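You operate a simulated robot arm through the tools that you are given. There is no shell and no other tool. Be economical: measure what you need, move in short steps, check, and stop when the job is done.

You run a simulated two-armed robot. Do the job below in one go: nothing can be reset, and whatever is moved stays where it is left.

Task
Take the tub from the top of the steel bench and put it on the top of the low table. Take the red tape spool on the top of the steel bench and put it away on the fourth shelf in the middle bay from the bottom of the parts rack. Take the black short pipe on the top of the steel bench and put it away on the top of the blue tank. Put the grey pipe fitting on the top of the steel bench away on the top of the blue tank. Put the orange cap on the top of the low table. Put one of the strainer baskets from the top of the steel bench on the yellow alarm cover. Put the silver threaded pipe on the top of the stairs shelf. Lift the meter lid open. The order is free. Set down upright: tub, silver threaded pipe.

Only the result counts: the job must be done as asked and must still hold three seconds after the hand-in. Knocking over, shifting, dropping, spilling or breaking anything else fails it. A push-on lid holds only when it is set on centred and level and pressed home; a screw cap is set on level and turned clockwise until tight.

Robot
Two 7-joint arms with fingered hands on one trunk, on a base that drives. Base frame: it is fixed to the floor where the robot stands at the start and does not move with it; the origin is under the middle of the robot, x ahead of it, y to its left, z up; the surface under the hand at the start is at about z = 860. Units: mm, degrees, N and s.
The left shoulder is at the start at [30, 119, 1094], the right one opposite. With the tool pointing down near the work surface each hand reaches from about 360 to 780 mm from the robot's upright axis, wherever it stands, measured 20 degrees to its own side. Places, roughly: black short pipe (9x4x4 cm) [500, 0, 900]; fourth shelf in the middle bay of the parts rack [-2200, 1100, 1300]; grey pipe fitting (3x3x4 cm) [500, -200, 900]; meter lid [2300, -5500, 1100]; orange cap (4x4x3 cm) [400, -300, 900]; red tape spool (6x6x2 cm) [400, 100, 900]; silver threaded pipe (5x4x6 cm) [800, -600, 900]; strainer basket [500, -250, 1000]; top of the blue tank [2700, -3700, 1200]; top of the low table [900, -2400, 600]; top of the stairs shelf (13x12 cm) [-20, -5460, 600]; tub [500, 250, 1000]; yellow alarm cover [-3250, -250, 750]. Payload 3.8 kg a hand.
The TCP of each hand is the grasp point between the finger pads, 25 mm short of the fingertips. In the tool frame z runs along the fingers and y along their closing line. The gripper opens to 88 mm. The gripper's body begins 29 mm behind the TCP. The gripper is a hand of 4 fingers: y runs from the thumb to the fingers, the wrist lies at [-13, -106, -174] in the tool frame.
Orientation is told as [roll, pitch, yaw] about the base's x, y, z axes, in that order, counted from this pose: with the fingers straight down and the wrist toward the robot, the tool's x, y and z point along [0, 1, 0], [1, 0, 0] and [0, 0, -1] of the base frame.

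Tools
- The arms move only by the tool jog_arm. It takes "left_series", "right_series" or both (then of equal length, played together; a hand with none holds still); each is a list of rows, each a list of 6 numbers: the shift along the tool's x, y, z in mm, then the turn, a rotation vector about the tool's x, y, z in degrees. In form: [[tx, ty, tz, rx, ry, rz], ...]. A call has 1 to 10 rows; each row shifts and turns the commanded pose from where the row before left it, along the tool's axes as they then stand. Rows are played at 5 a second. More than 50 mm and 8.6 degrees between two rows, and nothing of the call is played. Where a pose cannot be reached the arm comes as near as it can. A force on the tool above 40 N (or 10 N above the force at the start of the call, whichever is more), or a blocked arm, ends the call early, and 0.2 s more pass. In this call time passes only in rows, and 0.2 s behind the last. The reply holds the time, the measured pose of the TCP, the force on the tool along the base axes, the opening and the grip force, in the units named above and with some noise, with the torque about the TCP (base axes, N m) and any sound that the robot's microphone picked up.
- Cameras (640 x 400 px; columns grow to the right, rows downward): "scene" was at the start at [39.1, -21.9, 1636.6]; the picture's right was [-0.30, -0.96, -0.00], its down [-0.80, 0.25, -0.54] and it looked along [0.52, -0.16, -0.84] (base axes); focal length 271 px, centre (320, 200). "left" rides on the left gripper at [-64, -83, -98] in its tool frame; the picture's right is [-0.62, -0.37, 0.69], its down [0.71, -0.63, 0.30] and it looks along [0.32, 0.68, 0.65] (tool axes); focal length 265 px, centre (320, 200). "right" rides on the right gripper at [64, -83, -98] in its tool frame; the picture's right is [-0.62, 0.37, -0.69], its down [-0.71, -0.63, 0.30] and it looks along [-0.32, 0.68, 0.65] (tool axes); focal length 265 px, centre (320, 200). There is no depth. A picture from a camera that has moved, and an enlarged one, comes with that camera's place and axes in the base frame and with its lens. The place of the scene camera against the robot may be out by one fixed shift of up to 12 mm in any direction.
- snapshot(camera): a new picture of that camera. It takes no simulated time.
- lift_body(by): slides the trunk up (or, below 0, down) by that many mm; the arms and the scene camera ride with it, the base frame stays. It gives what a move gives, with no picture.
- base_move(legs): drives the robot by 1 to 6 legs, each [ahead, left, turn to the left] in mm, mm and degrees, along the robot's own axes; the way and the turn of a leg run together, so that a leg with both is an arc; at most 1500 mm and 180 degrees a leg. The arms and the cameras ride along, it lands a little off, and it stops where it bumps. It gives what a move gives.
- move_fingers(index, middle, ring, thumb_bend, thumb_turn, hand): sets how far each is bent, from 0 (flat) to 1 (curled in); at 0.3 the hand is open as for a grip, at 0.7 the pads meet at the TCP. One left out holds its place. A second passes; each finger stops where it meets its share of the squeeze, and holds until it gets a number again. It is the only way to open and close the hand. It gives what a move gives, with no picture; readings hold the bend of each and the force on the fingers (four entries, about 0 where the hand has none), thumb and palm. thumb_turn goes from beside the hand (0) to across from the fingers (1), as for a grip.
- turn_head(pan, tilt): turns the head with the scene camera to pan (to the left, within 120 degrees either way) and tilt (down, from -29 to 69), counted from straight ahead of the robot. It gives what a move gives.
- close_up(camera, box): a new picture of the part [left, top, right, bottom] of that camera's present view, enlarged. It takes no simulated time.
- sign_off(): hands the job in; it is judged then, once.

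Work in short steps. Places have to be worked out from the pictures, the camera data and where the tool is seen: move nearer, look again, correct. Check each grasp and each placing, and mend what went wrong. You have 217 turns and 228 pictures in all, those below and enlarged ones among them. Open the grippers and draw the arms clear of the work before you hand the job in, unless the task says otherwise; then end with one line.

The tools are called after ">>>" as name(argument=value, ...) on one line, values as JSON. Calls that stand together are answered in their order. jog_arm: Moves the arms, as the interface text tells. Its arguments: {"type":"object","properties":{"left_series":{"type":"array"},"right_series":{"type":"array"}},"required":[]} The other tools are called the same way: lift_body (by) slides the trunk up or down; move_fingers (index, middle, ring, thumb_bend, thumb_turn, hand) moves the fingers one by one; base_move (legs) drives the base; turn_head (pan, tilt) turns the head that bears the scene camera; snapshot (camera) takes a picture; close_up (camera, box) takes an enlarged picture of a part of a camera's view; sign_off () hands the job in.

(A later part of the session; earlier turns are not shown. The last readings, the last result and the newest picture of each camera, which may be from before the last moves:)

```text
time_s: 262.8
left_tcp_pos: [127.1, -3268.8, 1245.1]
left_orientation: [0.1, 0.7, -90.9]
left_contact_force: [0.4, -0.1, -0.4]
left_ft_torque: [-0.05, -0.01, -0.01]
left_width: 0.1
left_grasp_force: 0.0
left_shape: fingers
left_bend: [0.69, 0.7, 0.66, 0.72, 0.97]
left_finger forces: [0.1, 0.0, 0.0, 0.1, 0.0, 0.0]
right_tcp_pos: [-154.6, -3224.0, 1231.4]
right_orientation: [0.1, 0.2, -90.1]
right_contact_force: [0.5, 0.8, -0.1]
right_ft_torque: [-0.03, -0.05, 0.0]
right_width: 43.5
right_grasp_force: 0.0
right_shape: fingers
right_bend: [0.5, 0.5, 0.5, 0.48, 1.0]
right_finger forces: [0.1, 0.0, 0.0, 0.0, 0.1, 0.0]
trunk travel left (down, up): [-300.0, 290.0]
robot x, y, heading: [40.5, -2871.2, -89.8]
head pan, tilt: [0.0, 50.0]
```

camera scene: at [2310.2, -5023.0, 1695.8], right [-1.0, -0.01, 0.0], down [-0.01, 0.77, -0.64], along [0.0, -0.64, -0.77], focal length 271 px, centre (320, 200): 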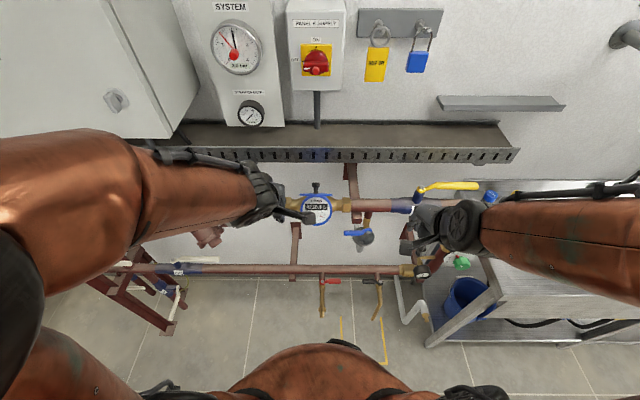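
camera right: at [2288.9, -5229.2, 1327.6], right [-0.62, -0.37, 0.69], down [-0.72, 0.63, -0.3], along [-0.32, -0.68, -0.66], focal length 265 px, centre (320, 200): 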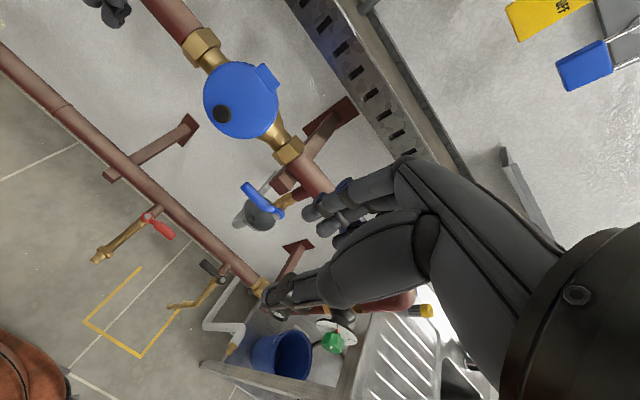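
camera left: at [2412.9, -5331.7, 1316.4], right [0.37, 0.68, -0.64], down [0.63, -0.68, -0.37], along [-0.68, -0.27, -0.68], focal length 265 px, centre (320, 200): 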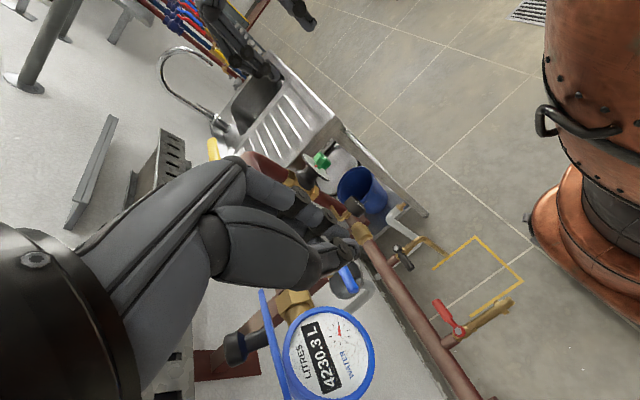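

>>> base_move(legs=[[-1400, -320, 0], [-1100, 0, 0], [0, 0, 90], [270, 290, 0]])

>>> move_fingers(hand="left", index=0.25, middle=0.25, ring=0.25, thumb_bend=0.25, thumb_turn=1)

>>> lift_body(by=-50)

>>> snapshot(camera="scene")

>>> snapshot(camera="left")

>>> snapshot(camera="right")

```text
time_s: 281.1
left_tcp_pos: [385.8, 17.4, 1243.5]
left_orientation: [0.1, 0.8, -0.1]
left_contact_force: [0.4, -0.3, 0.4]
left_ft_torque: [-0.01, 0.0, 0.0]
left_width: 0.1
left_grasp_force: 0.0
left_shape: fingers
left_bend: [0.69, 0.7, 0.66, 0.72, 0.97]
left_finger forces: [0.0, 0.0, 0.1, 0.1, 0.1, 0.0]
right_tcp_pos: [348.0, -264.5, 1230.6]
right_orientation: [0.0, 0.2, 0.9]
right_contact_force: [0.0, 0.7, -0.5]
right_ft_torque: [0.01, -0.05, 0.0]
right_width: 43.5
right_grasp_force: 0.0
right_shape: fingers
right_bend: [0.5, 0.5, 0.5, 0.48, 1.0]
right_finger forces: [0.0, 0.0, 0.0, 0.0, 0.0, 0.0]
trunk travel left (down, up): [-300.0, 290.0]
robot x, y, heading: [-6.6, -74.0, 0.9]
head pan, tilt: [0.0, 50.0]
```

```text
time_s: 282.1
left_tcp_pos: [386.3, 17.9, 1244.3]
left_orientation: [0.0, 0.8, -0.1]
left_contact_force: [-0.3, -0.7, 0.3]
left_ft_torque: [0.0, 0.03, 0.02]
left_width: 94.2
left_grasp_force: 0.1
left_shape: fingers
left_bend: [0.25, 0.25, 0.25, 0.25, 0.97]
left_finger forces: [0.0, 0.0, 0.1, 0.0, 0.0, 0.1]
right_tcp_pos: [347.4, -263.6, 1230.0]
right_orientation: [0.0, 0.2, 0.9]
right_contact_force: [0.0, -0.1, 0.1]
right_ft_torque: [-0.02, -0.02, 0.0]
right_width: 43.3
right_grasp_force: 0.0
right_shape: fingers
right_bend: [0.5, 0.5, 0.5, 0.48, 1.0]
right_finger forces: [0.0, 0.0, 0.1, 0.1, 0.1, 0.0]
trunk travel left (down, up): [-300.0, 290.0]
robot x, y, heading: [-14.0, -76.3, 0.6]
head pan, tilt: [0.0, 50.0]
```

```text
time_s: 283.0
left_tcp_pos: [385.9, 17.4, 1193.8]
left_orientation: [0.1, 0.8, 0.0]
left_contact_force: [-0.9, 0.3, 0.0]
left_ft_torque: [0.02, 0.03, 0.03]
left_width: 94.1
left_grasp_force: 0.0
left_shape: fingers
left_bend: [0.25, 0.25, 0.25, 0.25, 0.97]
left_finger forces: [0.1, 0.0, 0.0, 0.0, 0.0, 0.0]
right_tcp_pos: [347.3, -264.2, 1181.0]
right_orientation: [0.0, 0.2, 0.9]
right_contact_force: [0.1, 0.4, 0.0]
right_ft_torque: [-0.01, -0.01, 0.0]
right_width: 43.3
right_grasp_force: 0.0
right_shape: fingers
right_bend: [0.5, 0.5, 0.5, 0.48, 1.0]
right_finger forces: [0.1, 0.1, 0.0, 0.0, 0.0, 0.1]
trunk travel left (down, up): [-250.0, 340.0]
robot x, y, heading: [-10.6, -74.0, 0.7]
head pan, tilt: [0.0, 50.0]
```

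```text
107 pictures are left
camera scene: at [40.2, -75.6, 1645.9], right [0.02, -1.0, 0.0], down [-0.77, -0.01, -0.64], along [0.64, 0.01, -0.77], focal length 271 px, centre (320, 200)
```

scene: 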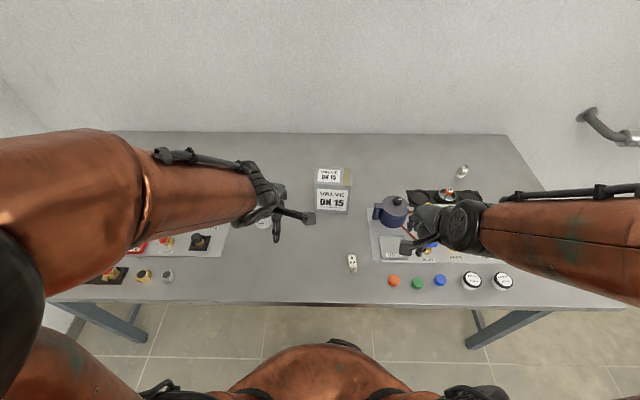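

```text
106 pictures are left
camera left: at [304.4, -48.7, 1292.8], right [-0.38, -0.62, -0.69], down [-0.63, 0.71, -0.29], along [0.67, 0.33, -0.66], focal length 265 px, centre (320, 200)
```

left: 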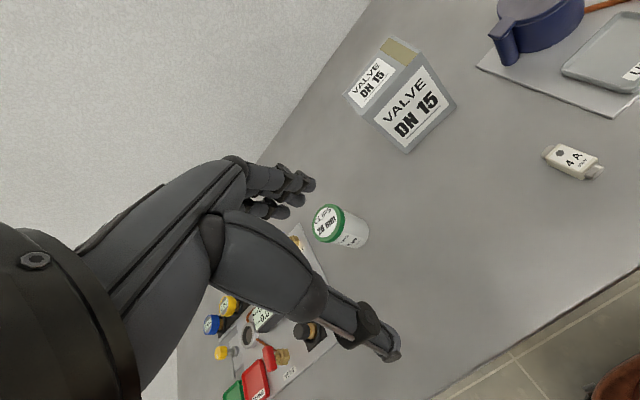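

```text
105 pictures are left
camera right: at [263.5, -202.7, 1279.4], right [0.38, -0.61, 0.69], down [-0.62, -0.72, -0.3], along [0.69, -0.31, -0.66], focal length 265 px, centre (320, 200)
```

right: 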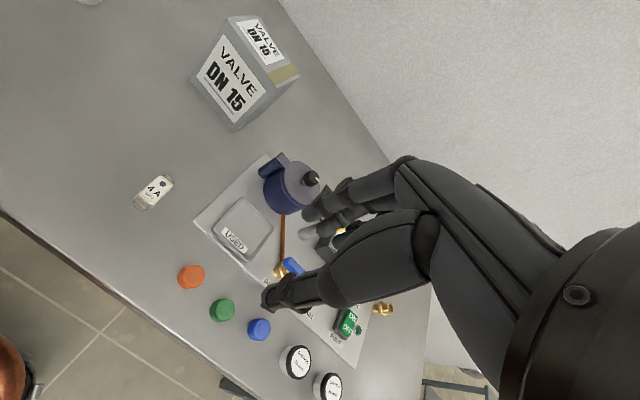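

The tub's lid centre is at about (602,129), top ≈947. I take the left hand above it.

>>> jog_arm(left_series=[[22.3, 43.2, 0, 0, 0, 0], [22.3, 43.2, 0, 0, 0, 0], [22.3, 43.2, 0, 0, 0, 0], [22.3, 43.2, 0, 0, 0, 0], [22.3, 43.2, 0, 0, 0, 0], [0, 0, 45, 0, 0, 0], [0, 0, 45, 0, 0, 0], [0, 0, 45, 0, 0, 0], [0, 0, 30, 0, 0, 0]])

>>> snapshot(camera="left")

>>> close_up(camera="scene", box=[200, 160, 360, 260])

```text
time_s: 285.0
left_tcp_pos: [597.9, 133.4, 1026.7]
left_orientation: [0.1, 0.9, 0.0]
left_contact_force: [0.3, -0.5, -0.3]
left_ft_torque: [-0.01, 0.02, -0.04]
left_width: 94.3
left_grasp_force: 0.1
left_shape: fingers
left_bend: [0.25, 0.25, 0.25, 0.25, 0.97]
left_finger forces: [0.1, 0.0, 0.0, 0.0, 0.1, 0.0]
right_tcp_pos: [347.5, -264.8, 1180.7]
right_orientation: [0.0, 0.2, 0.9]
right_contact_force: [-0.5, -0.2, 0.1]
right_ft_torque: [0.02, -0.02, -0.04]
right_width: 43.3
right_grasp_force: 0.0
right_shape: fingers
right_bend: [0.5, 0.5, 0.5, 0.48, 1.0]
right_finger forces: [0.1, 0.0, 0.0, 0.1, 0.0, 0.0]
trunk travel left (down, up): [-250.0, 340.0]
robot x, y, heading: [-12.6, -73.8, 0.9]
head pan, tilt: [0.0, 50.0]
```

```text
104 pictures are left
camera left: at [516.7, 67.0, 1125.3], right [-0.38, -0.62, -0.69], down [-0.63, 0.71, -0.29], along [0.67, 0.33, -0.66], focal length 265 px, centre (320, 200)
```

left: 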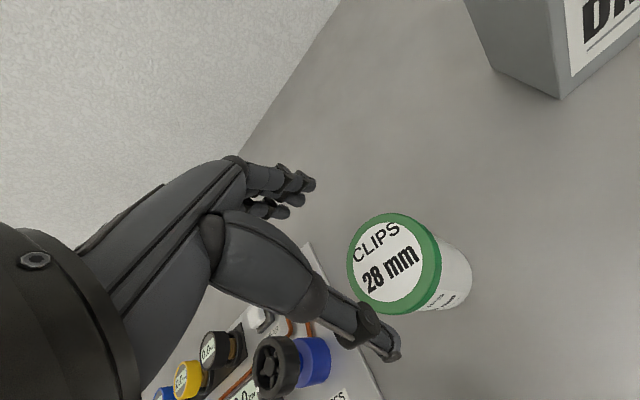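

```text
4.00 times, centred on (280, 210) of scene
camera zoom: at [40.7, -75.5, 1645.8], right [0.02, -1.0, 0.0], down [-0.77, -0.01, -0.64], along [0.64, 0.01, -0.77], focal length 1085 px, centre (480, 160)
```

zoom: 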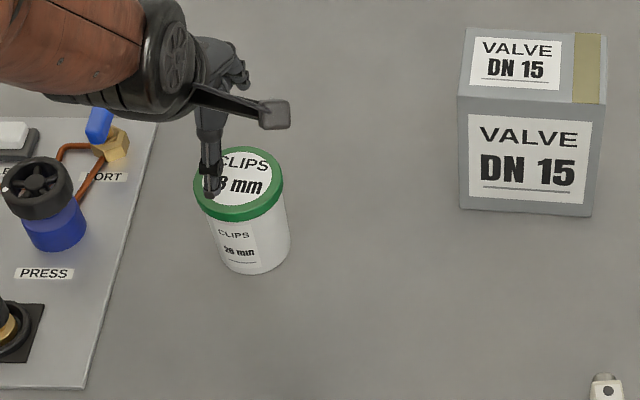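

Centred over the lid. I descend to z≈930 and check.

>>> jog_arm(left_series=[[0, 2, 45, 0, 0, 0], [0, 0, 35, 0, 0, 0], [0, 0, 16, 0, 0, 0]])

>>> snapshot(camera="left")

>>> close_up(camera="scene", box=[200, 160, 360, 260])

```text
time_s: 285.8
left_tcp_pos: [601.6, 130.2, 933.4]
left_orientation: [0.1, 0.3, 0.1]
left_contact_force: [-2.0, -1.4, 17.3]
left_ft_torque: [-0.04, 0.11, -0.04]
left_width: 101.0
left_grasp_force: 8.1
left_shape: fingers
left_bend: [0.24, 0.25, 0.25, 0.24, 0.97]
left_finger forces: [5.8, 0.0, 0.0, 0.0, 10.5, 0.0]
right_tcp_pos: [345.5, -266.4, 1181.4]
right_orientation: [0.1, 0.1, 0.9]
right_contact_force: [-0.1, 0.5, -0.4]
right_ft_torque: [0.01, 0.02, -0.02]
right_width: 43.2
right_grasp_force: 0.1
right_shape: fingers
right_bend: [0.5, 0.5, 0.5, 0.48, 1.0]
right_finger forces: [0.0, 0.0, 0.0, 0.0, 0.1, 0.0]
trunk travel left (down, up): [-250.0, 340.0]
robot x, y, heading: [-7.3, -77.0, 1.3]
head pan, tilt: [0.0, 50.0]
```

```text
102 pictures are left
camera left: at [518.7, 64.4, 1031.4], right [-0.37, -0.62, -0.69], down [-0.63, 0.71, -0.3], along [0.68, 0.33, -0.66], focal length 265 px, centre (320, 200)
```

left: 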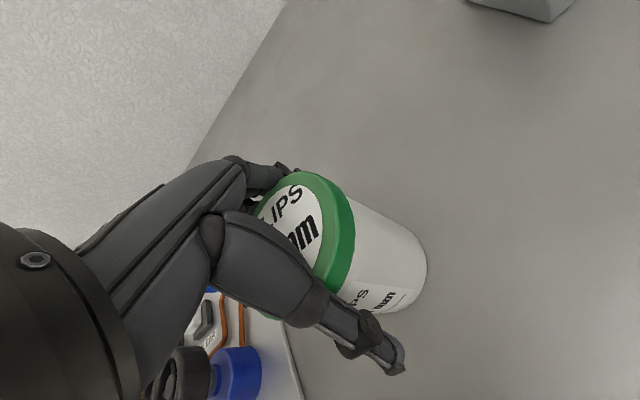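

```text
4.00 times, centred on (280, 210) of scene
camera zoom: at [37.2, -76.7, 1646.1], right [0.02, -1.0, 0.0], down [-0.76, -0.01, -0.64], along [0.64, 0.01, -0.76], focal length 1085 px, centre (480, 160)
```

zoom: 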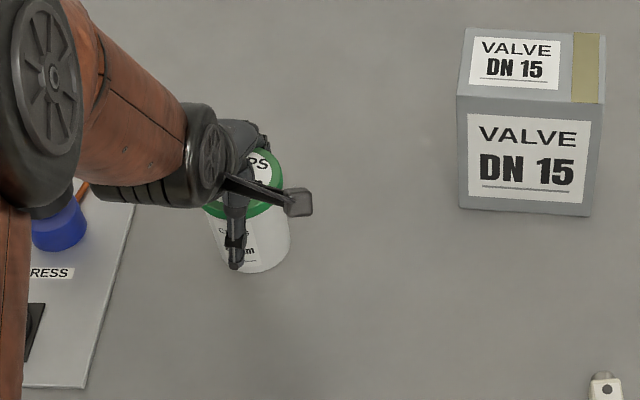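

The lid already touches the inner phalanges. I back up 2 mm and close around the tub.

>>> jog_arm(left_series=[[0, 0, -3, 0, 0, 0]])

>>> move_fingers(hand="left", index=0.6, middle=0.6, ring=0.6, thumb_bend=0.6)

>>> snapshot(camera="left")

>>> close_up(camera="scene", box=[200, 160, 360, 260])

```text
time_s: 286.2
left_tcp_pos: [600.9, 130.8, 934.4]
left_orientation: [0.0, 0.7, 0.1]
left_contact_force: [0.6, -0.8, 10.8]
left_ft_torque: [-0.04, 0.03, -0.01]
left_width: 100.9
left_grasp_force: 6.8
left_shape: fingers
left_bend: [0.23, 0.25, 0.25, 0.24, 0.97]
left_finger forces: [6.5, 0.0, 0.0, 0.0, 6.6, 0.1]
right_tcp_pos: [347.8, -264.8, 1181.4]
right_orientation: [0.1, 0.3, 0.9]
right_contact_force: [0.3, -1.0, 0.2]
right_ft_torque: [-0.04, -0.01, -0.02]
right_width: 43.3
right_grasp_force: 0.1
right_shape: fingers
right_bend: [0.5, 0.5, 0.5, 0.48, 1.0]
right_finger forces: [0.1, 0.0, 0.1, 0.1, 0.0, 0.0]
trunk travel left (down, up): [-250.0, 340.0]
robot x, y, heading: [-7.2, -78.2, 0.8]
head pan, tilt: [0.0, 50.0]
```

```text
time_s: 287.2
left_tcp_pos: [600.1, 129.7, 933.5]
left_orientation: [0.0, 0.6, 0.0]
left_contact_force: [3.4, -0.7, 12.6]
left_ft_torque: [-0.01, -0.79, -0.07]
left_width: 78.9
left_grasp_force: 39.3
left_shape: fingers
left_bend: [0.25, 0.43, 0.47, 0.51, 0.98]
left_finger forces: [22.4, 8.9, 8.2, 0.0, 38.8, 0.0]
right_tcp_pos: [345.8, -264.8, 1181.0]
right_orientation: [0.1, 0.2, 0.8]
right_contact_force: [0.0, 0.0, -0.9]
right_ft_torque: [-0.01, -0.03, 0.02]
right_width: 43.3
right_grasp_force: 0.1
right_shape: fingers
right_bend: [0.5, 0.5, 0.5, 0.48, 1.0]
right_finger forces: [0.0, 0.0, 0.0, 0.0, 0.0, 0.1]
trunk travel left (down, up): [-250.0, 340.0]
robot x, y, heading: [-5.6, -75.0, 1.3]
head pan, tilt: [0.0, 50.0]
```

```text
100 pictures are left
camera left: at [518.9, 64.0, 1033.1], right [-0.38, -0.62, -0.69], down [-0.63, 0.71, -0.3], along [0.68, 0.33, -0.66], focal length 265 px, centre (320, 200)
```

left: 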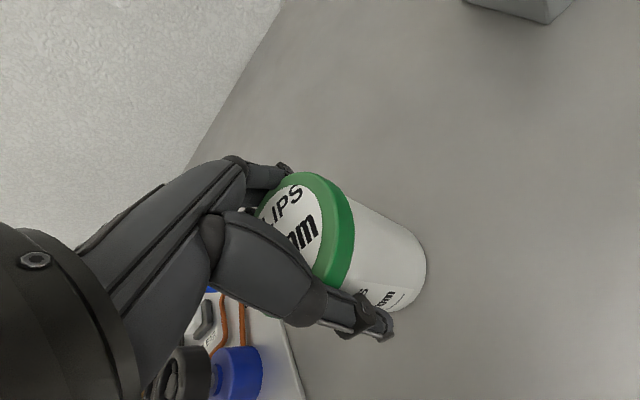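

```text
4.00 times, centred on (280, 210) of scene
camera zoom: at [39.1, -76.2, 1645.9], right [0.02, -1.0, 0.0], down [-0.77, -0.01, -0.64], along [0.64, 0.01, -0.77], focal length 1085 px, centre (480, 160)
```

zoom: 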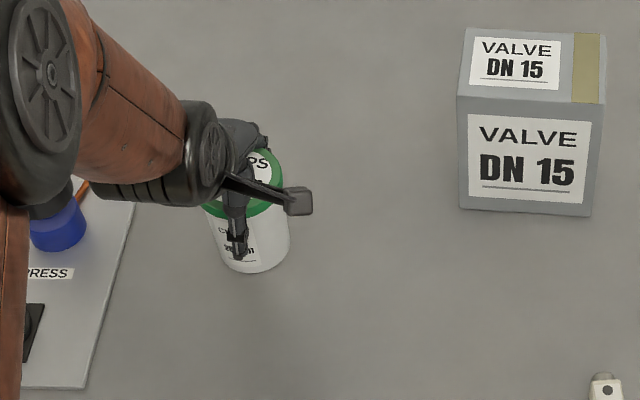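

Firm grip (39 N). I lift 25 mm and check it comes level.

>>> jog_arm(left_series=[[0, 0, -8, 0, 0, 0], [0, 0, -10, 0, 0, 0], [0, 0, -10, 0, 0, 0]])

>>> snapshot(camera="left")

>>> close_up(camera="scene", box=[200, 160, 360, 260])

```text
time_s: 288.0
left_tcp_pos: [599.4, 128.8, 960.9]
left_orientation: [0.1, 1.0, 0.0]
left_contact_force: [-0.7, 0.1, -2.1]
left_ft_torque: [0.01, 0.0, 0.04]
left_width: 76.1
left_grasp_force: 34.2
left_shape: fingers
left_bend: [0.25, 0.45, 0.49, 0.53, 0.98]
left_finger forces: [15.8, 8.2, 8.3, 0.0, 36.4, 0.1]
right_tcp_pos: [348.0, -264.6, 1180.4]
right_orientation: [0.0, 0.1, 1.0]
right_contact_force: [0.3, 0.3, -0.2]
right_ft_torque: [0.02, 0.01, 0.02]
right_width: 43.4
right_grasp_force: 0.0
right_shape: fingers
right_bend: [0.5, 0.5, 0.5, 0.48, 1.0]
right_finger forces: [0.0, 0.0, 0.1, 0.0, 0.0, 0.0]
trunk travel left (down, up): [-250.0, 340.0]
robot x, y, heading: [-11.4, -75.8, 0.9]
head pan, tilt: [0.0, 50.0]
```

```text
98 pictures are left
camera left: at [518.1, 63.4, 1060.0], right [-0.38, -0.62, -0.69], down [-0.64, 0.71, -0.29], along [0.67, 0.33, -0.67], focal length 265 px, centre (320, 200)
```

left: 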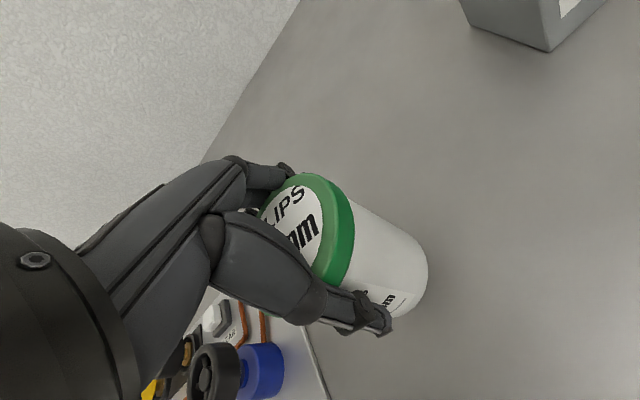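

```text
4.00 times, centred on (280, 210) of scene
camera zoom: at [40.7, -75.4, 1645.7], right [0.02, -1.0, 0.0], down [-0.77, -0.01, -0.64], along [0.64, 0.01, -0.77], focal length 1085 px, centre (480, 160)
```

zoom: 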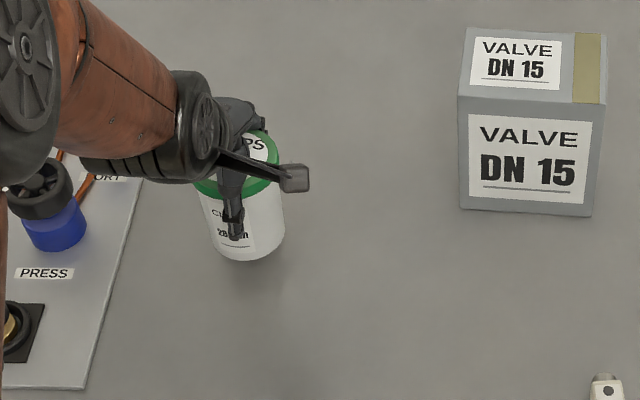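

The tub lifts level. I raise it and pull it back, while the right hand opens and goes over the orange cap at (380,-284).

>>> move_fingers(hand="right", index=0.38, middle=0.38, ring=0.38, thumb_bend=0.38)

>>> jog_arm(left_series=[[0, 0, -45, 0, 0, 0], [0, 0, -45, 0, 0, 0], [0, 0, -45, 0, 0, 0], [0, -20, -40, 0, 0, 0], [0, -45, 0, 0, 0, 0], [0, -45, 0, 0, 0, 0], [0, -45, 0, 0, 0, 0], [0, -35, 0, 0, 0, 0]], right_series=[[0, 0, 0, 0, 0, 0], [-10, 16, 0, 0, 0, 0], [-10, 17, 0, 0, 0, 0], [0, 0, 45, 0, 0, 0], [0, 0, 45, 0, 0, 0], [0, 0, 45, 0, 0, 0], [0, 0, 40, 0, 0, 0], [0, 0, 0, 0, 0, 0]])

>>> snapshot(camera="right")

>>> snapshot(camera="left")

```text
time_s: 289.0
left_tcp_pos: [601.2, 128.5, 961.2]
left_orientation: [0.1, 0.9, -0.1]
left_contact_force: [-0.3, 0.2, -2.0]
left_ft_torque: [-0.02, 0.02, 0.02]
left_width: 76.1
left_grasp_force: 34.3
left_shape: fingers
left_bend: [0.25, 0.45, 0.49, 0.53, 0.98]
left_finger forces: [15.9, 8.2, 8.3, 0.0, 36.4, 0.2]
right_tcp_pos: [348.4, -264.7, 1181.4]
right_orientation: [-0.1, 0.1, 0.9]
right_contact_force: [-0.6, -0.9, -0.2]
right_ft_torque: [0.03, 0.01, -0.01]
right_width: 67.2
right_grasp_force: 0.0
right_shape: fingers
right_bend: [0.38, 0.38, 0.38, 0.38, 0.99]
right_finger forces: [0.1, 0.0, 0.1, 0.1, 0.1, 0.0]
trunk travel left (down, up): [-250.0, 340.0]
robot x, y, heading: [-8.0, -72.1, 0.8]
head pan, tilt: [0.0, 50.0]
```

```text
time_s: 290.8
left_tcp_pos: [408.5, 129.2, 1141.2]
left_orientation: [0.1, 0.8, 0.1]
left_contact_force: [0.7, -0.1, -3.0]
left_ft_torque: [0.0, -0.01, -0.04]
left_width: 75.2
left_grasp_force: 33.9
left_shape: fingers
left_bend: [0.25, 0.45, 0.49, 0.53, 0.98]
left_finger forces: [15.6, 8.3, 8.3, 0.1, 35.8, 0.1]
right_tcp_pos: [378.4, -280.5, 1003.6]
right_orientation: [0.0, 0.1, 0.9]
right_contact_force: [-0.8, -0.6, -0.7]
right_ft_torque: [0.04, 0.01, 0.0]
right_width: 67.5
right_grasp_force: 0.1
right_shape: fingers
right_bend: [0.38, 0.38, 0.38, 0.38, 0.99]
right_finger forces: [0.0, 0.1, 0.0, 0.0, 0.0, 0.1]
trunk travel left (down, up): [-250.0, 340.0]
robot x, y, heading: [-9.9, -76.3, 1.0]
head pan, tilt: [0.0, 50.0]
```

```text
96 pictures are left
camera right: at [294.6, -219.3, 1102.9], right [0.38, -0.62, 0.69], down [-0.62, -0.72, -0.3], along [0.69, -0.31, -0.66], focal length 265 px, centre (320, 200)
```

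right: 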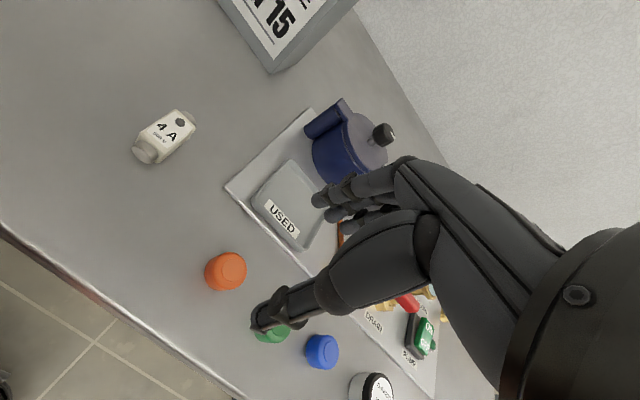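

```text
95 pictures are left
camera left: at [327.3, 64.5, 1239.5], right [-0.38, -0.62, -0.69], down [-0.63, 0.72, -0.29], along [0.67, 0.33, -0.66], focal length 265 px, centre (320, 200)
```

left: 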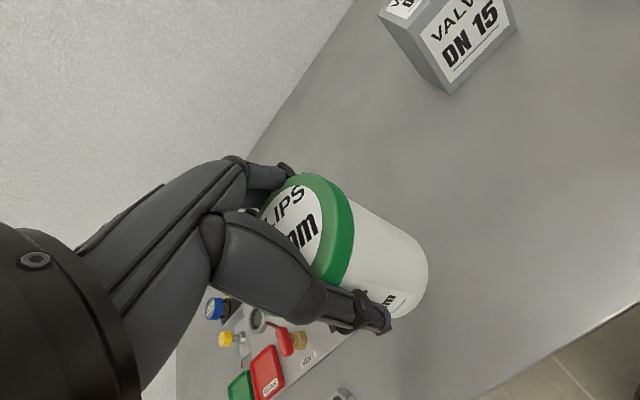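

Aligned with the cap at (380,-282). I descend to z≈891 and close.

>>> jog_arm(right_series=[[-1, 1, 45, 0, 0, 0], [0, 0, 45, 0, 0, 0], [0, 0, 23, 0, 0, 0]])

>>> move_fingers(hand="right", index=0.68, middle=0.68, ring=0.68, thumb_bend=0.68)

>>> snapshot(camera="right")

```text
time_s: 291.6
left_tcp_pos: [411.2, 130.8, 1139.9]
left_orientation: [0.1, 0.8, -0.1]
left_contact_force: [-0.6, -0.1, -3.2]
left_ft_torque: [0.0, -0.01, -0.01]
left_width: 75.5
left_grasp_force: 33.9
left_shape: fingers
left_bend: [0.25, 0.45, 0.49, 0.53, 0.98]
left_finger forces: [15.6, 8.2, 8.5, 0.0, 35.7, 0.0]
right_tcp_pos: [378.8, -284.1, 890.5]
right_orientation: [-0.1, 0.3, 1.0]
right_contact_force: [0.0, 0.0, 0.2]
right_ft_torque: [0.01, 0.0, 0.0]
right_width: 67.2
right_grasp_force: 0.2
right_shape: fingers
right_bend: [0.38, 0.38, 0.38, 0.38, 0.99]
right_finger forces: [0.0, 0.0, 0.1, 0.0, 0.0, 0.0]
trunk travel left (down, up): [-250.0, 340.0]
robot x, y, heading: [-12.3, -73.0, 0.9]
head pan, tilt: [0.0, 50.0]
```

```text
time_s: 292.6
left_tcp_pos: [409.9, 131.4, 1140.3]
left_orientation: [0.1, 0.8, 0.0]
left_contact_force: [0.8, -0.3, -2.1]
left_ft_torque: [-0.01, 0.01, -0.04]
left_width: 75.4
left_grasp_force: 33.8
left_shape: fingers
left_bend: [0.25, 0.45, 0.49, 0.53, 0.98]
left_finger forces: [15.5, 8.2, 8.4, 0.0, 35.7, 0.1]
right_tcp_pos: [379.1, -285.6, 891.8]
right_orientation: [0.0, 0.3, 0.8]
right_contact_force: [-0.2, 0.4, 0.2]
right_ft_torque: [-0.01, -0.02, 0.02]
right_width: 22.5
right_grasp_force: 8.6
right_shape: fingers
right_bend: [0.61, 0.62, 0.68, 0.58, 1.0]
right_finger forces: [3.8, 4.5, 0.1, 0.0, 8.2, 0.0]
trunk travel left (down, up): [-250.0, 340.0]
robot x, y, heading: [-8.5, -76.6, 0.9]
head pan, tilt: [0.0, 50.0]
```

```text
94 pictures are left
camera right: at [295.3, -222.7, 990.1], right [0.38, -0.61, 0.69], down [-0.62, -0.72, -0.3], along [0.69, -0.31, -0.66], focal length 265 px, centre (320, 200)
```

right: 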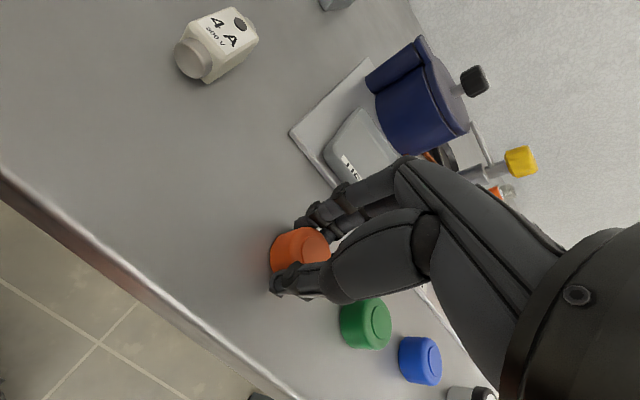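

Cap held. I lift it, back off, and drive to the west side of the low table.

>>> jog_arm(right_series=[[0, 0, -15, 0, 0, 0], [0, 0, -45, 0, 0, 0], [0, 0, -45, 0, 0, 0], [0, 0, -45, 0, 0, 0], [0, 0, -45, 0, 0, 0], [0, 0, -45, 0, 0, 0]])

>>> base_move(legs=[[-250, 0, 0], [0, 0, -90], [1200, 0, 0], [1090, 0, 0], [0, 0, 90]])

>>> turn_head(pan=0, tilt=35)

>>> snapshot(camera="scene")

>>> snapshot(camera="right")

```text
time_s: 294.0
left_tcp_pos: [408.1, 132.3, 1139.5]
left_orientation: [0.1, 0.8, 0.2]
left_contact_force: [-1.1, 0.0, -2.0]
left_ft_torque: [0.0, 0.01, -0.04]
left_width: 75.1
left_grasp_force: 33.6
left_shape: fingers
left_bend: [0.25, 0.45, 0.49, 0.53, 0.98]
left_finger forces: [15.5, 8.1, 8.4, 0.0, 35.6, 0.1]
right_tcp_pos: [377.2, -285.8, 1133.4]
right_orientation: [0.2, 0.2, 0.7]
right_contact_force: [-0.1, -0.2, -0.9]
right_ft_torque: [-0.02, -0.01, -0.03]
right_width: 22.4
right_grasp_force: 8.1
right_shape: fingers
right_bend: [0.61, 0.62, 0.68, 0.58, 1.0]
right_finger forces: [3.8, 4.5, 0.1, 0.0, 7.9, 0.1]
trunk travel left (down, up): [-250.0, 340.0]
robot x, y, heading: [-10.8, -74.1, 0.9]
head pan, tilt: [0.0, 50.0]
```

```text
time_s: 314.4
left_tcp_pos: [193.1, -2155.7, 1140.1]
left_orientation: [0.1, 0.8, -0.4]
left_contact_force: [-0.1, -0.7, -2.7]
left_ft_torque: [0.0, 0.0, -0.02]
left_width: 73.9
left_grasp_force: 31.9
left_shape: fingers
left_bend: [0.26, 0.45, 0.49, 0.53, 0.98]
left_finger forces: [14.7, 7.9, 8.3, 0.0, 32.5, 0.1]
right_tcp_pos: [159.0, -2573.1, 1133.2]
right_orientation: [0.0, 0.1, 0.5]
right_contact_force: [0.0, -0.4, 0.1]
right_ft_torque: [0.0, -0.01, 0.02]
right_width: 22.0
right_grasp_force: 7.3
right_shape: fingers
right_bend: [0.62, 0.63, 0.68, 0.58, 1.0]
right_finger forces: [3.8, 4.3, 0.0, 0.1, 7.4, 0.1]
trunk travel left (down, up): [-250.0, 340.0]
robot x, y, heading: [-229.8, -2362.8, 0.5]
head pan, tilt: [0.0, 50.0]
```

```text
time_s: 315.1
left_tcp_pos: [193.4, -2156.1, 1140.3]
left_orientation: [0.1, 0.9, -0.4]
left_contact_force: [0.7, -0.4, -2.8]
left_ft_torque: [-0.03, 0.0, -0.01]
left_width: 73.7
left_grasp_force: 31.6
left_shape: fingers
left_bend: [0.26, 0.45, 0.49, 0.53, 0.98]
left_finger forces: [14.8, 7.8, 8.3, 0.1, 32.6, 0.0]
right_tcp_pos: [157.1, -2573.0, 1133.1]
right_orientation: [-0.1, 0.3, 0.5]
right_contact_force: [-0.3, 0.2, 0.0]
right_ft_torque: [-0.03, 0.0, 0.02]
right_width: 21.8
right_grasp_force: 8.3
right_shape: fingers
right_bend: [0.62, 0.63, 0.68, 0.58, 1.0]
right_finger forces: [3.7, 4.3, 0.1, 0.0, 7.4, 0.0]
trunk travel left (down, up): [-250.0, 340.0]
robot x, y, heading: [-230.0, -2360.7, 0.4]
head pan, tilt: [0.0, 35.0]
```

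```text
93 pictures are left
camera scene: at [-167.2, -2359.8, 1667.4], right [0.01, -1.0, 0.0], down [-0.57, -0.01, -0.82], along [0.82, 0.01, -0.57], focal length 271 px, centre (320, 200)
```

scene: 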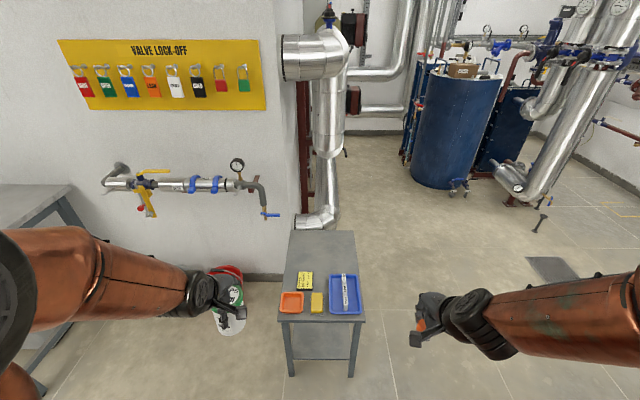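

```text
92 pictures are left
camera right: at [74.7, -2510.5, 1231.3], right [0.38, -0.62, 0.69], down [-0.62, -0.72, -0.3], along [0.68, -0.32, -0.66], focal length 265 px, centre (320, 200)
```

right: 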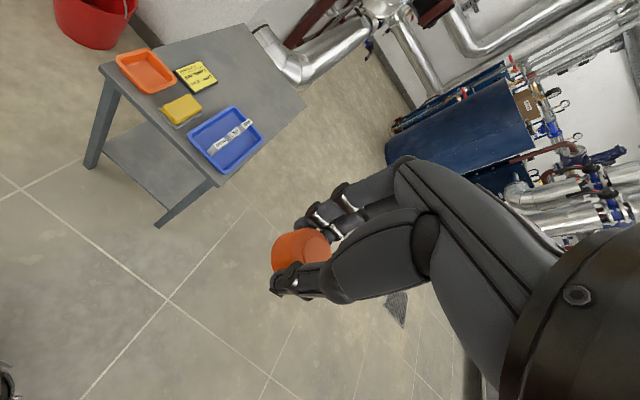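

The free part of the low table is x≈745–1030. I drive ahead 375, lower the trunk 250, and look.

>>> base_move(legs=[[375, 0, 0]])

>>> lift_body(by=-240)

>>> turn_head(pan=0, tilt=50)

>>> snapshot(camera="scene")

>>> snapshot(camera="right")

>>> snapshot(camera="left")

```text
time_s: 317.5
left_tcp_pos: [566.6, -2157.7, 1139.2]
left_orientation: [0.1, 0.9, -0.9]
left_contact_force: [-0.2, -1.0, -1.6]
left_ft_torque: [-0.01, -0.02, 0.04]
left_width: 73.7
left_grasp_force: 31.9
left_shape: fingers
left_bend: [0.26, 0.45, 0.49, 0.53, 0.98]
left_finger forces: [14.8, 7.8, 8.2, 0.0, 32.6, 0.0]
right_tcp_pos: [525.4, -2574.6, 1133.0]
right_orientation: [0.0, 0.3, -0.1]
right_contact_force: [0.6, -0.7, -0.1]
right_ft_torque: [0.0, 0.02, -0.02]
right_width: 21.7
right_grasp_force: 7.4
right_shape: fingers
right_bend: [0.62, 0.63, 0.68, 0.58, 1.0]
right_finger forces: [3.7, 4.3, 0.0, 0.0, 7.4, 0.1]
trunk travel left (down, up): [-250.0, 340.0]
robot x, y, heading: [142.4, -2357.4, 0.0]
head pan, tilt: [0.0, 35.0]
```

```text
time_s: 320.0
left_tcp_pos: [565.6, -2159.5, 899.8]
left_orientation: [0.0, 0.8, -0.9]
left_contact_force: [-0.1, -0.4, -2.4]
left_ft_torque: [-0.02, 0.0, 0.0]
left_width: 73.5
left_grasp_force: 31.4
left_shape: fingers
left_bend: [0.26, 0.45, 0.49, 0.53, 0.98]
left_finger forces: [14.8, 7.8, 8.3, 0.1, 32.5, 0.0]
right_tcp_pos: [525.3, -2575.6, 891.3]
right_orientation: [-0.1, 0.2, -0.1]
right_contact_force: [-0.2, -0.3, 0.1]
right_ft_torque: [0.01, 0.03, -0.01]
right_width: 21.8
right_grasp_force: 7.4
right_shape: fingers
right_bend: [0.62, 0.63, 0.68, 0.58, 1.0]
right_finger forces: [3.8, 4.3, 0.0, 0.0, 7.4, 0.0]
trunk travel left (down, up): [-10.0, 580.0]
robot x, y, heading: [141.2, -2354.9, 0.2]
head pan, tilt: [0.0, 35.0]
```

```text
time_s: 320.8
left_tcp_pos: [565.7, -2159.0, 901.1]
left_orientation: [0.1, 0.9, -1.0]
left_contact_force: [0.5, 0.9, -2.0]
left_ft_torque: [0.0, 0.01, -0.02]
left_width: 73.5
left_grasp_force: 31.9
left_shape: fingers
left_bend: [0.26, 0.45, 0.49, 0.53, 0.98]
left_finger forces: [14.9, 7.8, 8.3, 0.1, 32.5, 0.1]
right_tcp_pos: [525.5, -2574.9, 892.2]
right_orientation: [0.0, 0.2, -0.1]
right_contact_force: [-0.3, -0.5, -0.2]
right_ft_torque: [-0.01, 0.01, 0.01]
right_width: 21.6
right_grasp_force: 7.5
right_shape: fingers
right_bend: [0.62, 0.63, 0.68, 0.58, 1.0]
right_finger forces: [3.7, 4.4, 0.0, 0.0, 7.4, 0.0]
trunk travel left (down, up): [-10.0, 580.0]
robot x, y, heading: [141.2, -2357.3, -0.1]
head pan, tilt: [0.0, 50.0]
```

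```text
91 pictures are left
camera scene: at [191.9, -2358.3, 1405.8], right [0.0, -1.0, 0.0], down [-0.77, 0.0, -0.64], along [0.64, 0.0, -0.77], focal length 271 px, centre (320, 200)
```

scene: 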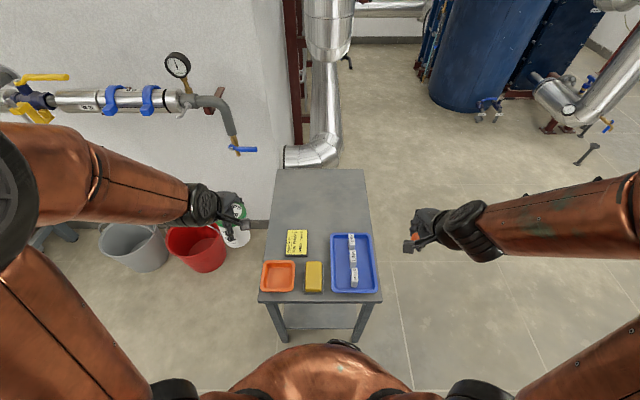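

```text
90 pictures are left
camera right: at [443.3, -2511.4, 991.3], right [0.37, -0.62, 0.69], down [-0.63, -0.71, -0.3], along [0.68, -0.32, -0.66], focal length 265 px, centre (320, 200)
```

right: 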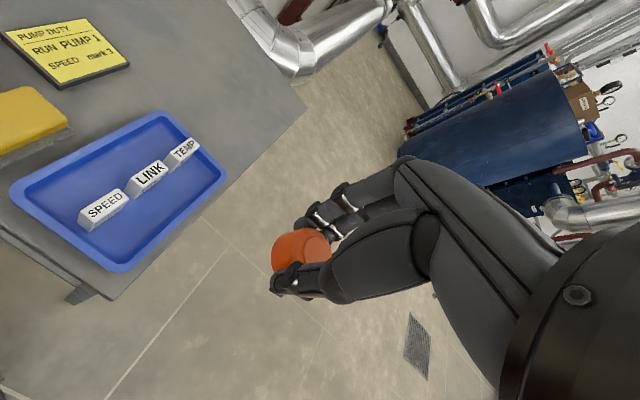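

```text
89 pictures are left
camera left: at [482.8, -2222.6, 999.0], right [-0.39, -0.61, -0.69], down [-0.62, 0.73, -0.29], along [0.68, 0.31, -0.66], focal length 265 px, centre (320, 200)
```

left: 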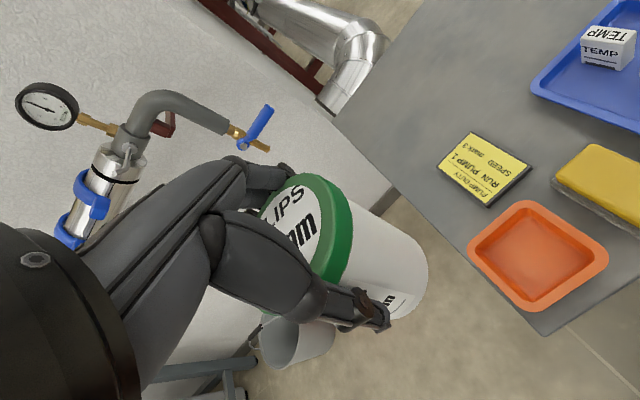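

Free area confirmed. I bring the tub over (850,-2290) and the cap over (850,-2440).

>>> jog_arm(left_series=[[-15.8, 35.8, 0, 0, 0, 0], [-15.8, 35.8, 0, 0, 0, 0], [-15.8, 35.8, 0, 0, 0, 0], [-15.8, 35.8, 0, 0, 0, 0], [-15.8, 35.8, 0, 0, 0, 0], [-15.8, 35.8, 0, 0, 0, 0], [-15.8, 35.8, 0, 0, 0, 0], [-15.8, 35.8, 0, 0, 0, 0]], right_series=[[16.9, 40.6, 0, 0, 0, 0], [16.9, 40.6, 0, 0, 0, 0], [16.9, 40.6, 0, 0, 0, 0], [16.9, 40.6, 0, 0, 0, 0], [16.9, 40.6, 0, 0, 0, 0], [16.9, 40.6, 0, 0, 0, 0], [16.9, 40.6, 0, 0, 0, 0], [16.9, 40.6, 0, 0, 0, 0]])

>>> jog_arm(left_series=[[0, 0, 45, 0, 0, 0], [0, 0, 45, 0, 0, 0], [0, 0, 45, 0, 0, 0], [0, 0, 45, 0, 0, 0]], right_series=[[0, 0, 45, 0, 0, 0], [0, 0, 45, 0, 0, 0], [0, 0, 45, 0, 0, 0], [0, 0, 45, 0, 0, 0]])

>>> snapshot(camera="right")

>>> snapshot(camera="left")

>>> snapshot(camera="scene")

```text
time_s: 322.6
left_tcp_pos: [849.1, -2285.0, 893.9]
left_orientation: [0.4, 1.0, -0.4]
left_contact_force: [8.5, 30.5, -3.9]
left_ft_torque: [-3.42, 0.83, -2.28]
left_width: 72.8
left_grasp_force: 30.9
left_shape: fingers
left_bend: [0.26, 0.45, 0.5, 0.53, 0.98]
left_finger forces: [14.3, 7.8, 8.5, 0.0, 31.6, 0.1]
right_tcp_pos: [851.8, -2447.0, 891.9]
right_orientation: [-0.4, 0.6, -0.4]
right_contact_force: [-6.9, -30.7, -0.1]
right_ft_torque: [3.42, -0.81, 3.6]
right_width: 21.3
right_grasp_force: 8.1
right_shape: fingers
right_bend: [0.62, 0.63, 0.68, 0.58, 1.0]
right_finger forces: [3.7, 4.2, 0.0, 0.1, 7.2, 0.1]
trunk travel left (down, up): [-10.0, 580.0]
robot x, y, heading: [142.7, -2360.3, -0.1]
head pan, tilt: [0.0, 50.0]
```

```text
time_s: 323.5
left_tcp_pos: [844.7, -2287.0, 750.6]
left_orientation: [0.6, 1.0, -1.0]
left_contact_force: [-0.6, 0.3, -2.6]
left_ft_torque: [-0.07, -0.03, -0.1]
left_width: 72.7
left_grasp_force: 31.1
left_shape: fingers
left_bend: [0.26, 0.45, 0.5, 0.53, 0.98]
left_finger forces: [14.6, 7.7, 8.4, 0.1, 31.7, 0.1]
right_tcp_pos: [850.7, -2449.2, 750.6]
right_orientation: [-0.2, 0.1, -0.6]
right_contact_force: [0.2, -0.4, 0.1]
right_ft_torque: [0.03, 0.0, 0.02]
right_width: 21.3
right_grasp_force: 7.9
right_shape: fingers
right_bend: [0.62, 0.63, 0.68, 0.58, 1.0]
right_finger forces: [3.7, 4.3, 0.0, 0.0, 7.3, 0.1]
trunk travel left (down, up): [-10.0, 580.0]
robot x, y, heading: [146.4, -2357.0, -0.0]
head pan, tilt: [0.0, 50.0]
stopped in row 4 (right hand): the force on the tool passed its limit at 48 N (the readings are from after the stop); the commanded pose is now the measured one
```

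```text
88 pictures are left
camera right: at [768.2, -2385.2, 847.7], right [0.36, -0.62, 0.69], down [-0.64, -0.71, -0.3], along [0.68, -0.33, -0.65], focal length 265 px, centre (320, 200)
```

right: 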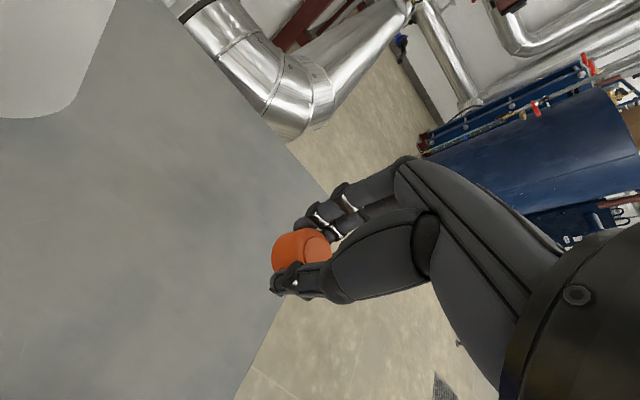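

```text
87 pictures are left
camera left: at [762.6, -2352.7, 849.6], right [-0.39, -0.61, -0.69], down [-0.62, 0.73, -0.29], along [0.68, 0.32, -0.66], focal length 265 px, centre (320, 200)
```

left: 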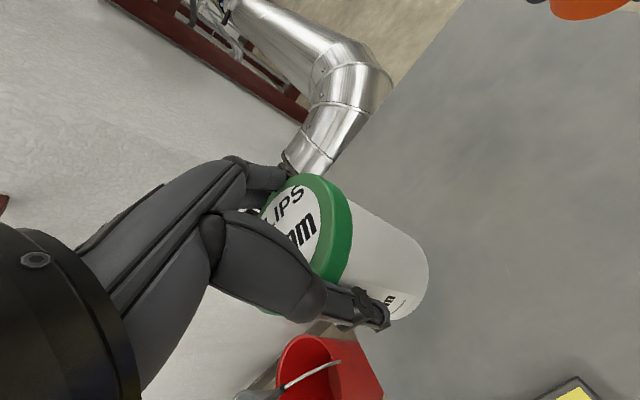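

```text
86 pictures are left
camera scene: at [192.0, -2358.2, 1405.8], right [0.0, -1.0, 0.0], down [-0.77, 0.0, -0.64], along [0.64, 0.0, -0.77], focal length 271 px, centre (320, 200)
```

scene: 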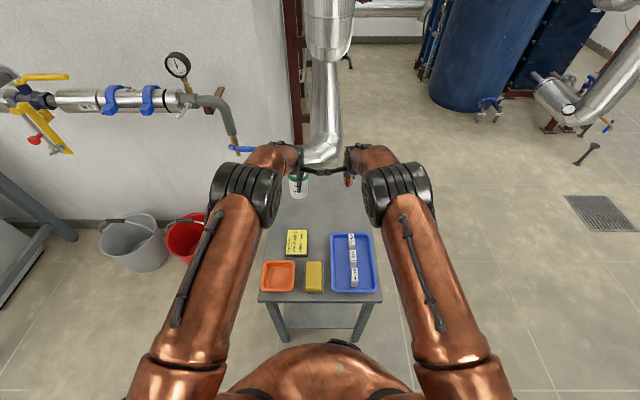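

The wrists brushed each other. I move the right hand 45 mm away and then lower the tub in steps.

>>> jog_arm(right_series=[[-25, 0, 0, 0, 0, 0], [-20, 0, 0, 0, 0, 0], [0, 0, 0, 0, 0, 0], [0, 0, 0, 0, 0, 0]], left_series=[[0, 0, 0, 0, 0, 0], [0, 0, 0, 0, 0, 0], [0, 0, 20, 0, 0, 0], [0, 0, 20, 0, 0, 0]])

>>> jog_arm(left_series=[[0, 0, 10, 0, 0, 0], [0, 0, 8, 0, 0, 0], [0, 0, 5, 0, 0, 0]])

>>> snapshot(camera="left")

>>> close_up(camera="right", box=[0, 0, 320, 200])

```text
time_s: 324.5
left_tcp_pos: [843.9, -2286.9, 710.3]
left_orientation: [0.5, 0.9, -1.0]
left_contact_force: [0.6, 0.0, -3.1]
left_ft_torque: [0.0, -0.04, -0.03]
left_width: 73.0
left_grasp_force: 30.2
left_shape: fingers
left_bend: [0.26, 0.45, 0.5, 0.53, 0.98]
left_finger forces: [14.6, 7.7, 8.3, 0.0, 31.5, 0.0]
right_tcp_pos: [852.8, -2495.2, 748.8]
right_orientation: [-0.3, 0.2, -0.6]
right_contact_force: [-0.1, 0.0, -0.4]
right_ft_torque: [-0.02, 0.01, -0.02]
right_width: 21.3
right_grasp_force: 7.3
right_shape: fingers
right_bend: [0.62, 0.63, 0.68, 0.58, 1.0]
right_finger forces: [3.7, 4.3, 0.1, 0.1, 7.3, 0.1]
trunk travel left (down, up): [-10.0, 580.0]
robot x, y, heading: [143.3, -2354.9, -0.2]
head pan, tilt: [0.0, 50.0]
```

```text
time_s: 325.3
left_tcp_pos: [845.5, -2287.3, 687.7]
left_orientation: [0.4, 0.9, -1.0]
left_contact_force: [0.6, -0.1, -2.4]
left_ft_torque: [0.0, 0.0, 0.02]
left_width: 72.7
left_grasp_force: 31.1
left_shape: fingers
left_bend: [0.26, 0.45, 0.5, 0.53, 0.98]
left_finger forces: [14.6, 7.6, 8.3, 0.0, 31.4, 0.1]
right_tcp_pos: [850.9, -2495.5, 747.8]
right_orientation: [-0.2, 0.1, -0.6]
right_contact_force: [0.1, -0.1, -0.4]
right_ft_torque: [0.04, 0.01, 0.0]
right_width: 21.6
right_grasp_force: 7.7
right_shape: fingers
right_bend: [0.62, 0.63, 0.68, 0.58, 1.0]
right_finger forces: [3.7, 4.4, 0.1, 0.0, 7.3, 0.0]
trunk travel left (down, up): [-10.0, 580.0]
robot x, y, heading: [140.8, -2358.0, 0.1]
head pan, tilt: [0.0, 50.0]
```

```text
85 pictures are left
camera left: at [762.7, -2351.3, 786.4], right [-0.39, -0.61, -0.69], down [-0.62, 0.73, -0.29], along [0.68, 0.32, -0.66], focal length 265 px, centre (320, 200)
```

left: 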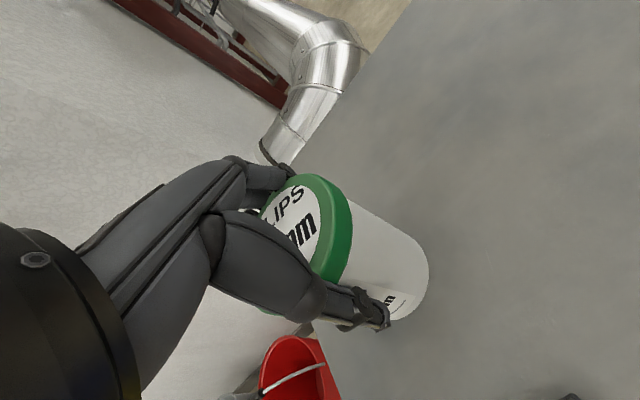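

```text
2.00 times, centred on (160, 100) of right
camera zoom: at [769.3, -2430.4, 846.9], right [0.36, -0.62, 0.69], down [-0.64, -0.71, -0.3], along [0.68, -0.33, -0.66], focal length 531 px, centre (640, 400)
```

zoom: 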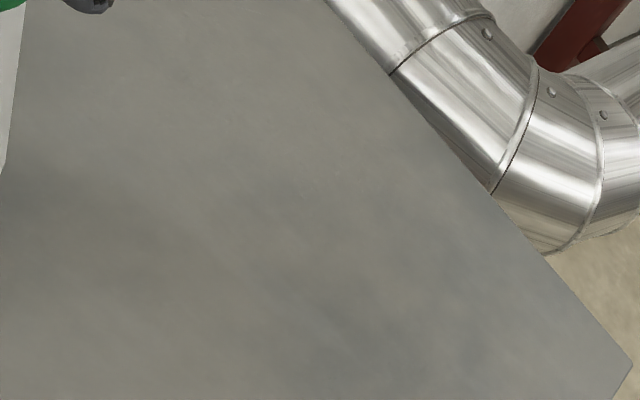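

>>> jog_arm(left_series=[[0, 0, 4, 0, 0, 0], [0, 0, 4, 0, 0, 0], [0, 0, 3, 0, 0, 0]])

```text
time_s: 326.1
left_tcp_pos: [844.0, -2286.0, 676.0]
left_orientation: [0.5, 0.9, -1.0]
left_contact_force: [0.1, 0.6, -2.9]
left_ft_torque: [-0.02, 0.0, -0.02]
left_width: 72.9
left_grasp_force: 31.2
left_shape: fingers
left_bend: [0.26, 0.45, 0.5, 0.53, 0.98]
left_finger forces: [14.5, 7.6, 8.3, 0.0, 31.4, 0.0]
right_tcp_pos: [851.2, -2494.0, 748.5]
right_orientation: [-0.2, 0.2, -0.6]
right_contact_force: [-0.4, -0.2, -0.2]
right_ft_torque: [0.01, 0.01, 0.02]
right_width: 21.6
right_grasp_force: 8.1
right_shape: fingers
right_bend: [0.62, 0.63, 0.68, 0.58, 1.0]
right_finger forces: [3.6, 4.3, 0.1, 0.0, 7.2, 0.0]
trunk travel left (down, up): [-10.0, 580.0]
robot x, y, heading: [143.6, -2359.0, 0.1]
head pan, tilt: [0.0, 50.0]
```

>>> jog_arm(left_series=[[0, 0, 3, 0, 0, 0], [0, 0, 3, 0, 0, 0], [0, 0, 2, 0, 0, 0]])

>>> close_up(camera="scene", box=[240, 140, 400, 240])

```text
time_s: 326.9
left_tcp_pos: [843.9, -2286.6, 669.2]
left_orientation: [0.5, 1.0, -1.0]
left_contact_force: [0.5, 0.3, -2.8]
left_ft_torque: [0.0, 0.03, 0.02]
left_width: 73.0
left_grasp_force: 30.8
left_shape: fingers
left_bend: [0.26, 0.45, 0.5, 0.53, 0.98]
left_finger forces: [14.5, 7.7, 8.3, 0.0, 31.3, 0.0]
right_tcp_pos: [851.9, -2494.3, 748.4]
right_orientation: [-0.2, 0.2, -0.5]
right_contact_force: [-0.2, -0.2, -0.3]
right_ft_torque: [0.01, -0.02, -0.03]
right_width: 21.4
right_grasp_force: 7.2
right_shape: fingers
right_bend: [0.62, 0.63, 0.68, 0.58, 1.0]
right_finger forces: [3.7, 4.4, 0.0, 0.1, 7.3, 0.0]
trunk travel left (down, up): [-10.0, 580.0]
robot x, y, heading: [143.0, -2354.5, 0.1]
head pan, tilt: [0.0, 50.0]
```

```text
4.00 times, centred on (320, 190) of scene
camera zoom: at [192.3, -2358.3, 1405.7], right [0.0, -1.0, 0.0], down [-0.77, 0.0, -0.64], along [0.64, 0.0, -0.77], focal length 1085 px, centre (320, 240)
```

zoom: 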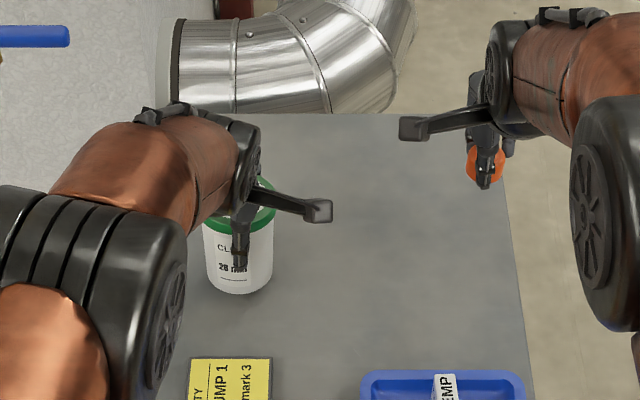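

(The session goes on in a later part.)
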